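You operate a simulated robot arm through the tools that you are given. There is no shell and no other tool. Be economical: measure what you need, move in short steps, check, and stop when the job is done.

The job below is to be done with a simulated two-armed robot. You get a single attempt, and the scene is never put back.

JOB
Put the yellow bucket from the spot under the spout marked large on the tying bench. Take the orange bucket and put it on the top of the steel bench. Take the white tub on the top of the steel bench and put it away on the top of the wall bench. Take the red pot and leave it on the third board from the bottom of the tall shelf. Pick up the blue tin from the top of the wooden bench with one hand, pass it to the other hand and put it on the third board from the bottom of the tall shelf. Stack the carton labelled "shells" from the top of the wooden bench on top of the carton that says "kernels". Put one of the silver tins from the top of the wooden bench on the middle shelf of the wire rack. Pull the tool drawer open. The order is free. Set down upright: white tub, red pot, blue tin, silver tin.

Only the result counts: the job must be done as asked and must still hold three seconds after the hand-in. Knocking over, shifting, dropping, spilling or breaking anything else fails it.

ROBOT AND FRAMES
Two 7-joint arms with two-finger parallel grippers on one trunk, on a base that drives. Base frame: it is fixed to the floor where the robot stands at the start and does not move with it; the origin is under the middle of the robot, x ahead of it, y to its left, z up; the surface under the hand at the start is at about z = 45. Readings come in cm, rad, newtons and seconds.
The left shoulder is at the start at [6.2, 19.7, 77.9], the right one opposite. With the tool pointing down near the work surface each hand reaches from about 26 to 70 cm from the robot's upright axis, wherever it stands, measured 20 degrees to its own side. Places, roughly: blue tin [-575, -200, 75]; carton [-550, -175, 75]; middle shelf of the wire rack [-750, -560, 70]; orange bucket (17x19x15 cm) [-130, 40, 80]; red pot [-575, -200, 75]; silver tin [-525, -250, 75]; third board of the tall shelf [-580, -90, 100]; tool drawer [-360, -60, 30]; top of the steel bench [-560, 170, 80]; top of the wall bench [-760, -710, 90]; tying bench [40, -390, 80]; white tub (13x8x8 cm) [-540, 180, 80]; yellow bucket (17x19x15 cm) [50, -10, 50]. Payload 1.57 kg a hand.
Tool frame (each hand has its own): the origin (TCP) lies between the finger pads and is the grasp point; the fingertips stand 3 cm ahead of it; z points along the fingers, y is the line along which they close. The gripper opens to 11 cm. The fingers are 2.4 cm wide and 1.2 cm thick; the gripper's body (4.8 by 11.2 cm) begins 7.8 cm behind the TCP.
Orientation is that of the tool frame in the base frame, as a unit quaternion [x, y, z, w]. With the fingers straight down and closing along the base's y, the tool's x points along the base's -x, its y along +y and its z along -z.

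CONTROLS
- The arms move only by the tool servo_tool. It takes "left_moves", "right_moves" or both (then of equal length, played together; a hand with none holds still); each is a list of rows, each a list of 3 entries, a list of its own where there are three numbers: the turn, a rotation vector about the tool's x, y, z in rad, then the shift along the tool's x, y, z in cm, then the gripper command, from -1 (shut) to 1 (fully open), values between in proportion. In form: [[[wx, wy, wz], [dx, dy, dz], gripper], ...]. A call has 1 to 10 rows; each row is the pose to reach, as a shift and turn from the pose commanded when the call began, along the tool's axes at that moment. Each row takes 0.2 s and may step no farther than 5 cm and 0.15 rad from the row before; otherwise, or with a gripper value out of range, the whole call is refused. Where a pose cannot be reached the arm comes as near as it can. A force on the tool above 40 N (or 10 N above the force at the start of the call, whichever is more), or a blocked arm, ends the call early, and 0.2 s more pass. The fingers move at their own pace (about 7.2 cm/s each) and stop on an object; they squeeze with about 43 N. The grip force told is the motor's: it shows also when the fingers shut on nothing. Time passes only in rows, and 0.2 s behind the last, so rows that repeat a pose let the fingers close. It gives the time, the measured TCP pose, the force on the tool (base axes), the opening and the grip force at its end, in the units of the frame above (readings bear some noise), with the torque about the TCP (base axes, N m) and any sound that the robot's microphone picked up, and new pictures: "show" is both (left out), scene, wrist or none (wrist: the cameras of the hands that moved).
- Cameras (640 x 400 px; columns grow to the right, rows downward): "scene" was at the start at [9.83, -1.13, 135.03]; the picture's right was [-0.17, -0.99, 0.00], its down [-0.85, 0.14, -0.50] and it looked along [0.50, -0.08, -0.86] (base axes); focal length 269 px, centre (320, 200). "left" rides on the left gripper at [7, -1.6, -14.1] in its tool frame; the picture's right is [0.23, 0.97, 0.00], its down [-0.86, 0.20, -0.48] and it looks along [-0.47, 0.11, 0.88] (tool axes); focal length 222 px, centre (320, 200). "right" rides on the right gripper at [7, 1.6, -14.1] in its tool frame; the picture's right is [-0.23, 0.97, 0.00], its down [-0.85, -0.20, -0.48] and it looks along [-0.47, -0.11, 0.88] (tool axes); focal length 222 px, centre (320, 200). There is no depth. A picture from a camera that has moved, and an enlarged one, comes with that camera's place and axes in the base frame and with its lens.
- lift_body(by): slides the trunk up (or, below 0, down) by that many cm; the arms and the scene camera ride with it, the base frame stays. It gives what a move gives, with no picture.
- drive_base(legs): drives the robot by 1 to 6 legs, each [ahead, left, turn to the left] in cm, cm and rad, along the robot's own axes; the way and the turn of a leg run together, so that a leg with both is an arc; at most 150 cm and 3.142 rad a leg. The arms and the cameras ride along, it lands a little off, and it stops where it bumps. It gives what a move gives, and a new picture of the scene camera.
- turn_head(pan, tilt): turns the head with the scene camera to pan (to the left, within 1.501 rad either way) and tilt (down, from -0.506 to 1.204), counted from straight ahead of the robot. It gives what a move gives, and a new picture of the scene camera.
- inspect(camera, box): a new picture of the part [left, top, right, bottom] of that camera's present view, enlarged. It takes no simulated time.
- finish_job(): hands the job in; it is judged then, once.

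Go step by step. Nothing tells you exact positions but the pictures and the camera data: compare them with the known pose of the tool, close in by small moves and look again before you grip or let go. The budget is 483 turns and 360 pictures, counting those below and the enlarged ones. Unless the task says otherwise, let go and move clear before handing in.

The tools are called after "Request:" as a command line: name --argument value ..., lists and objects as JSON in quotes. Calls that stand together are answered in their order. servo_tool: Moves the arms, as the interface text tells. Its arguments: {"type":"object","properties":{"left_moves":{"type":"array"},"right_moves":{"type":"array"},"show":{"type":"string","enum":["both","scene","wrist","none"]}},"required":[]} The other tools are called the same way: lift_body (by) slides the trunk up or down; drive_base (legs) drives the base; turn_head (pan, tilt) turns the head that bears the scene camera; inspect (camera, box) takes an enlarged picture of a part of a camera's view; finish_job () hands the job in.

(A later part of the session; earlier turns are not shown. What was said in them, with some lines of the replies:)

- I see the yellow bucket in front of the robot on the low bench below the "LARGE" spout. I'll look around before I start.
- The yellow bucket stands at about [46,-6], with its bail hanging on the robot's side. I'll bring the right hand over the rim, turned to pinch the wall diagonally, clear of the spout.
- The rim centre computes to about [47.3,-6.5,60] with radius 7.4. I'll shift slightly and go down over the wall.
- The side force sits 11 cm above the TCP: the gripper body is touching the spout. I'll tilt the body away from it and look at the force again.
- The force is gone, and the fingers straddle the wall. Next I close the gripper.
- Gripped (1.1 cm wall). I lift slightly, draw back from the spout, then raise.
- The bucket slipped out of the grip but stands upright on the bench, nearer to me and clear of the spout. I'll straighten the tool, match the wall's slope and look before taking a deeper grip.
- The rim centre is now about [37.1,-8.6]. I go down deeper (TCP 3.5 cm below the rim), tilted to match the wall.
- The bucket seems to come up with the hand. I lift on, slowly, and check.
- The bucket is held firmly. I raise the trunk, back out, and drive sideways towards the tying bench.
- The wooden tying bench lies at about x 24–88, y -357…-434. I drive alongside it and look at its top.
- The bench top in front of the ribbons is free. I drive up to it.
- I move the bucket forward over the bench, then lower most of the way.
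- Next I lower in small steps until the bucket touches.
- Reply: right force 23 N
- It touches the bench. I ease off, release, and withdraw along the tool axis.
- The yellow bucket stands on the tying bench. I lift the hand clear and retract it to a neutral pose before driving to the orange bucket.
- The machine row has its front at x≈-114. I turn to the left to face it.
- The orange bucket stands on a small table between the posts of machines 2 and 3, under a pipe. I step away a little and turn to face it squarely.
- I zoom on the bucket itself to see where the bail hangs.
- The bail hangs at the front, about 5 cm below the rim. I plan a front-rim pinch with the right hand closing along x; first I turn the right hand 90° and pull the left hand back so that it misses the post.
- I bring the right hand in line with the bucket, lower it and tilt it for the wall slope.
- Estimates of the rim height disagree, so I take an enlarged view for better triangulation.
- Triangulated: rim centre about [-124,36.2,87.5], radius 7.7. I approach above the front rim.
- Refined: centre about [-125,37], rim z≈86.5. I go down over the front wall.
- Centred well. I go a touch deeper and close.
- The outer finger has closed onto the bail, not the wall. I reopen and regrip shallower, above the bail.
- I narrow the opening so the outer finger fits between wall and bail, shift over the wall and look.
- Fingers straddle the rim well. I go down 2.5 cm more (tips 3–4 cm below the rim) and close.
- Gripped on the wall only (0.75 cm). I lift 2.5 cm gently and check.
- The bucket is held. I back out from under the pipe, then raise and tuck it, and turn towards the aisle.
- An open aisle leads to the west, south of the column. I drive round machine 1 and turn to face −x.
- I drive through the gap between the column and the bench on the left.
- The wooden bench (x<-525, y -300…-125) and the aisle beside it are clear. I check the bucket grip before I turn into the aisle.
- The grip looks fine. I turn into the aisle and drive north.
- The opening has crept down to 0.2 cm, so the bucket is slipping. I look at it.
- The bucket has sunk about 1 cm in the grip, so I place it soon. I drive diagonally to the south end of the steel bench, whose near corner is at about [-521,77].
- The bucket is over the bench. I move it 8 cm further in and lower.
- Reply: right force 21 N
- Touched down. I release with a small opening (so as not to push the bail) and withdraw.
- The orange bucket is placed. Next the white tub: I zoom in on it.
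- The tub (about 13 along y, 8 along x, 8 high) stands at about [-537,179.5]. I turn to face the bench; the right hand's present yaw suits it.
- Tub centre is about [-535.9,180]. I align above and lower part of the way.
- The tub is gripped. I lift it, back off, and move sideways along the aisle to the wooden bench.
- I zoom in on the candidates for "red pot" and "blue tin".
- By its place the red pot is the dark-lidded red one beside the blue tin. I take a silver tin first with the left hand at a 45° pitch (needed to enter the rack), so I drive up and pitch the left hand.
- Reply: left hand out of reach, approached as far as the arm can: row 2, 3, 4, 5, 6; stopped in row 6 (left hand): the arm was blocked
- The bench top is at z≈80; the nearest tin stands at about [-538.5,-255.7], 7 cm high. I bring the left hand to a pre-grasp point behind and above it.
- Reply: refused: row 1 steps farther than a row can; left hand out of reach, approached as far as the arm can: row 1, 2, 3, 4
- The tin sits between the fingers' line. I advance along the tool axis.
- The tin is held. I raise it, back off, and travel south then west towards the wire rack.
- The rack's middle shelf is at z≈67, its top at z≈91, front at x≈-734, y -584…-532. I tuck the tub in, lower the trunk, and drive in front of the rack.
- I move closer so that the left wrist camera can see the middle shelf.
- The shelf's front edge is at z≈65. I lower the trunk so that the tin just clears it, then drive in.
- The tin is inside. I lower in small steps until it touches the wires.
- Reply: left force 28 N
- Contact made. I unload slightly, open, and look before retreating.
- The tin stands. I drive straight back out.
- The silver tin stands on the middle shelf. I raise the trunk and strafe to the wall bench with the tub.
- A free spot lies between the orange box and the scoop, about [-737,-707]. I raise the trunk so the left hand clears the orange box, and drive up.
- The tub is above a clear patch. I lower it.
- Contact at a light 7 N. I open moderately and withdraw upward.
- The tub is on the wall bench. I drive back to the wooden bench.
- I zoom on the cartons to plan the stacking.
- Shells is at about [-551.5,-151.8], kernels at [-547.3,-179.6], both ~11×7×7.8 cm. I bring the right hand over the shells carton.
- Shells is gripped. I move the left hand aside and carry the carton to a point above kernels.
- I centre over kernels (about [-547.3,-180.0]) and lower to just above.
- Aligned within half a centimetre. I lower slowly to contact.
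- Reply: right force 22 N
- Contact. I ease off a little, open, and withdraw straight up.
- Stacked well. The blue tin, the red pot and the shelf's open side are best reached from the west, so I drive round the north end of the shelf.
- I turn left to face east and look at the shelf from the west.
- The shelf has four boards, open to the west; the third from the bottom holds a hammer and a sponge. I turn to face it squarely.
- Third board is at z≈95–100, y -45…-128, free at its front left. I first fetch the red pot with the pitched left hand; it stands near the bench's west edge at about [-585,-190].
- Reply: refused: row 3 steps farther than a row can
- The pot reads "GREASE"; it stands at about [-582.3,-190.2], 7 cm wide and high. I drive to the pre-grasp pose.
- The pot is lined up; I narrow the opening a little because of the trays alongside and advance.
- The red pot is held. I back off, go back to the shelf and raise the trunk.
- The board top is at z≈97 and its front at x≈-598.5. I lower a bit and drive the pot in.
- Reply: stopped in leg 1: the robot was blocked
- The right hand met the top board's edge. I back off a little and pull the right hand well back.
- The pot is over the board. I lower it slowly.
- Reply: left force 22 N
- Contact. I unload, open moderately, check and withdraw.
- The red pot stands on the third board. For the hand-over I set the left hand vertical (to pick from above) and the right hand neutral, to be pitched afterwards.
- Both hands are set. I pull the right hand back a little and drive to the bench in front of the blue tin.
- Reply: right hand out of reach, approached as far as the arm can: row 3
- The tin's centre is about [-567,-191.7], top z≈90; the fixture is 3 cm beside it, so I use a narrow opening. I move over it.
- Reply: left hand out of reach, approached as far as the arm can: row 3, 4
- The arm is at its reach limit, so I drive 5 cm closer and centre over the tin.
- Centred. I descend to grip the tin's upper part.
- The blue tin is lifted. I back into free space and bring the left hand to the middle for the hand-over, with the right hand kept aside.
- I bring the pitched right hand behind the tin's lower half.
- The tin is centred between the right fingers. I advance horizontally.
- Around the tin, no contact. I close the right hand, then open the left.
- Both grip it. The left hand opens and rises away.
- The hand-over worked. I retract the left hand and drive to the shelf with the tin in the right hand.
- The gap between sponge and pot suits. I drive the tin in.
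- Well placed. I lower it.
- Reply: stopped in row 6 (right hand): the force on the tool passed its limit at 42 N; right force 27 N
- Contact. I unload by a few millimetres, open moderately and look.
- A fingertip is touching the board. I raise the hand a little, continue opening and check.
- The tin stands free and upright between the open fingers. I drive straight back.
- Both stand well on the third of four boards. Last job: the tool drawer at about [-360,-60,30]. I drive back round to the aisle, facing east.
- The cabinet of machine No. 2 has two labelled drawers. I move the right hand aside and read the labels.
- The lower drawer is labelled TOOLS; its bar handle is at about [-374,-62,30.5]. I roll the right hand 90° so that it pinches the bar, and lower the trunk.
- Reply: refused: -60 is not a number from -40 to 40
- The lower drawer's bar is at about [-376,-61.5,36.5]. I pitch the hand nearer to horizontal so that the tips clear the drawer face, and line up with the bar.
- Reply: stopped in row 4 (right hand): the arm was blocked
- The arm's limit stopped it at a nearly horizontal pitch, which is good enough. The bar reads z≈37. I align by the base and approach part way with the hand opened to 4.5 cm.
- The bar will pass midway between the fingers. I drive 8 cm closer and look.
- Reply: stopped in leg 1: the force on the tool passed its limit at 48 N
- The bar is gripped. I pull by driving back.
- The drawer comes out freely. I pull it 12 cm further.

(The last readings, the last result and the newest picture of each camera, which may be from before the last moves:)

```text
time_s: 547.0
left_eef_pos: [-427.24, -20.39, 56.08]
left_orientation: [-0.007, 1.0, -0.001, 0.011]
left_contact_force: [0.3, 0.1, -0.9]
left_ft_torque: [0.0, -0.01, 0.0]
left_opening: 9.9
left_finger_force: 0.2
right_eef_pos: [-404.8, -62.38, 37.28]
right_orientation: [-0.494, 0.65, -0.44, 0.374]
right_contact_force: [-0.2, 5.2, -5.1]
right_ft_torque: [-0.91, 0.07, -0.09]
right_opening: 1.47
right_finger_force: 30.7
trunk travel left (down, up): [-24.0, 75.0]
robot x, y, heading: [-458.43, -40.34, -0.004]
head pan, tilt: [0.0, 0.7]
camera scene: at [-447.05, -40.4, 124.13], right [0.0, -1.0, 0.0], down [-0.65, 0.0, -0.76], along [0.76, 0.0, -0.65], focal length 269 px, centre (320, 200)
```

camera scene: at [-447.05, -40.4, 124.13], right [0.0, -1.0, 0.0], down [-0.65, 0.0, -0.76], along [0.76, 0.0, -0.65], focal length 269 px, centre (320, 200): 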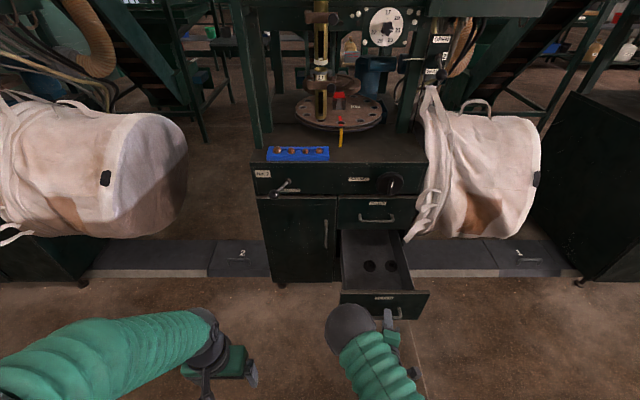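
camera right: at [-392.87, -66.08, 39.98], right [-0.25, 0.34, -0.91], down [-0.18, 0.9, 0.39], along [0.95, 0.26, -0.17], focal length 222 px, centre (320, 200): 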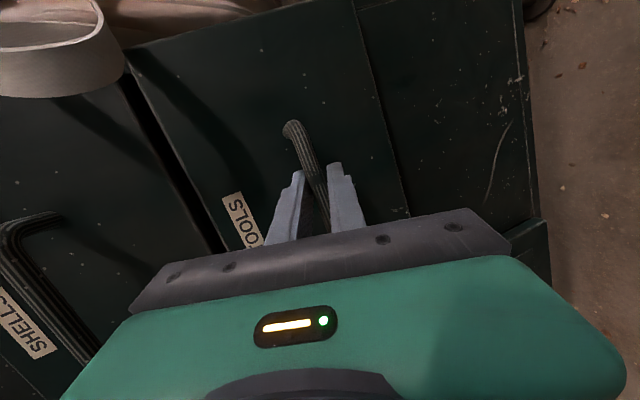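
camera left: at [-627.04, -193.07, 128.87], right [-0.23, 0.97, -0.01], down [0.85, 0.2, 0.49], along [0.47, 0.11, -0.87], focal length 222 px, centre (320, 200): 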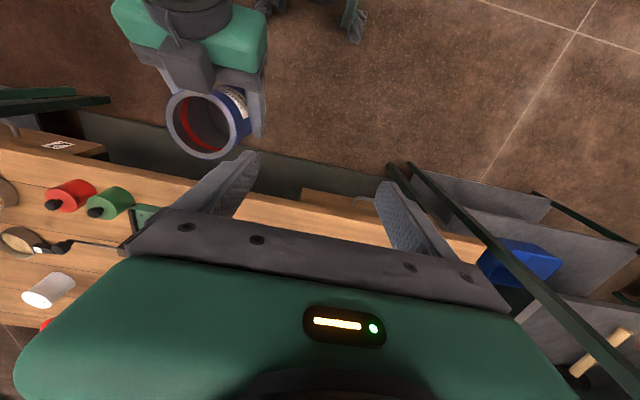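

The drawer is 27 cm open. I open the hand and withdraw along its axis.

Request:
servo_tool --right_moves '[[[0, 0, 0], [0, 0, 0], -0.6], [[0, 0, 0], [0, 0, 0], -0.2], [[0, 0, 0], [0, 0, 0], -0.1], [[0, 0, 0], [0, 0, -1.5], -0.1], [[0, 0, 0], [0, 0, -3], -0.1]]' --show "wrist"

```text
time_s: 548.2
left_eef_pos: [-427.45, -20.24, 56.2]
left_orientation: [-0.007, 1.0, 0.0, 0.012]
left_contact_force: [-0.2, 0.6, -0.2]
left_ft_torque: [-0.04, 0.01, 0.04]
left_opening: 9.93
left_finger_force: 0.1
right_eef_pos: [-407.82, -63.85, 38.18]
right_orientation: [-0.48, 0.661, -0.447, 0.365]
right_contact_force: [1.0, -0.1, 0.1]
right_ft_torque: [0.0, 0.06, -0.03]
right_opening: 4.94
right_finger_force: 0.0
trunk travel left (down, up): [-24.0, 75.0]
robot x, y, heading: [-458.72, -40.69, 0.001]
head pan, tilt: [0.0, 0.7]
camera right: at [-423.07, -66.84, 40.96], right [-0.24, 0.35, -0.91], down [-0.14, 0.91, 0.39], along [0.96, 0.22, -0.17], focal length 222 px, centre (320, 200)
```

right: 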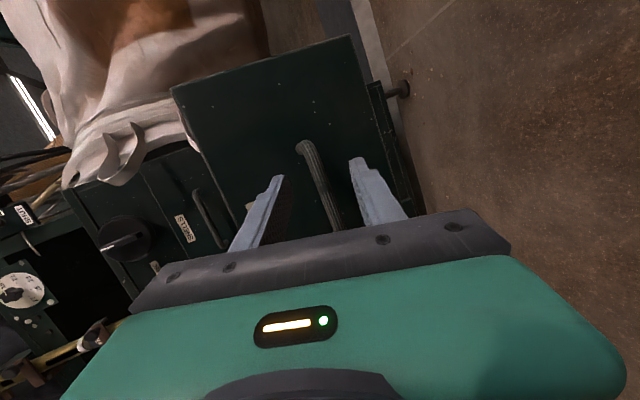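

The fingers are free of the bar. I drive back clear and check the final state.

Request:
drive_base --legs '[[-12, 0, 0]]'

Request:
turn_head --pan 0 --tilt 0.5

```text
time_s: 549.5
left_eef_pos: [-439.37, -20.35, 56.22]
left_orientation: [-0.007, 1.0, -0.001, 0.012]
left_contact_force: [-0.4, -0.5, 0.3]
left_ft_torque: [0.0, 0.01, 0.0]
left_opening: 9.91
left_finger_force: 0.0
right_eef_pos: [-419.85, -63.54, 38.47]
right_orientation: [-0.481, 0.659, -0.447, 0.366]
right_contact_force: [0.0, -0.2, 0.4]
right_ft_torque: [0.0, 0.04, -0.01]
right_opening: 4.94
right_finger_force: 0.1
trunk travel left (down, up): [-24.0, 75.0]
robot x, y, heading: [-470.89, -40.51, -0.001]
head pan, tilt: [0.0, 0.7]
camera scene: at [-459.3, -40.43, 124.19], right [0.0, -1.0, 0.0], down [-0.64, 0.0, -0.76], along [0.76, 0.0, -0.64], focal length 269 px, centre (320, 200)
```

scene: 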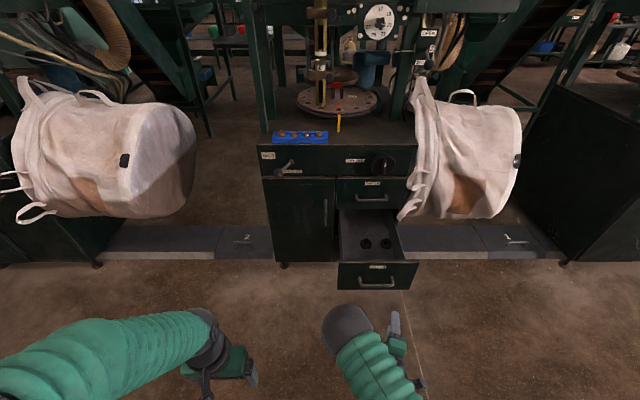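

```text
time_s: 550.2
left_eef_pos: [-439.46, -20.5, 56.23]
left_orientation: [-0.006, 1.0, -0.002, 0.011]
left_contact_force: [-0.2, -0.1, 0.1]
left_ft_torque: [0.06, 0.0, 0.01]
left_opening: 9.93
left_finger_force: 0.1
right_eef_pos: [-419.95, -64.11, 38.46]
right_orientation: [-0.476, 0.662, -0.45, 0.365]
right_contact_force: [0.3, 0.1, -0.2]
right_ft_torque: [0.0, 0.0, 0.04]
right_opening: 4.96
right_finger_force: 0.0
trunk travel left (down, up): [-24.0, 75.0]
robot x, y, heading: [-470.67, -40.69, 0.002]
head pan, tilt: [0.0, 0.499]
camera scene: at [-458.59, -40.43, 125.94], right [0.0, -1.0, 0.0], down [-0.48, 0.0, -0.88], along [0.88, 0.0, -0.48], focal length 269 px, centre (320, 200)
```

scene: 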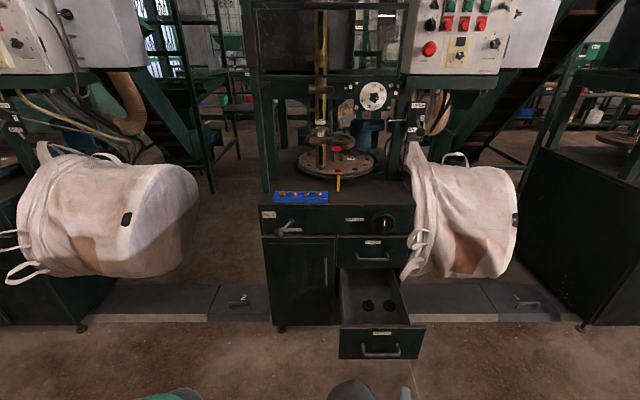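

The tool drawer stands open and both hands are clear. Every part of the job was checked as it was placed, so I hand in.

Request:
finish_job

```text
The job is handed in.
```

I finished all eight parts of the job and handed it in; I don't have the verdict.

- **Yellow bucket:** it stands on the tying bench. It slipped once on the low bench before I regripped it, but stayed upright.
- **Orange bucket:** it stands on top of the steel bench.
- **White tub:** it is on the wall bench, upright.
- **Red pot:** I took this to be the dark-lidded red pot labelled "GREASE". It stands upright on the third board of the tall shelf. The right hand touched the top board's edge there; nothing on the shelf shifted.
- **Blue tin:** I picked it up with the left hand, passed it to the right, and set it upright on the third board.
- **Cartons:** "shells" is stacked on "kernels".
- **Silver tin:** one stands upright on the wire rack's middle shelf.
- **Tool drawer:** it is pulled open about 27 cm.
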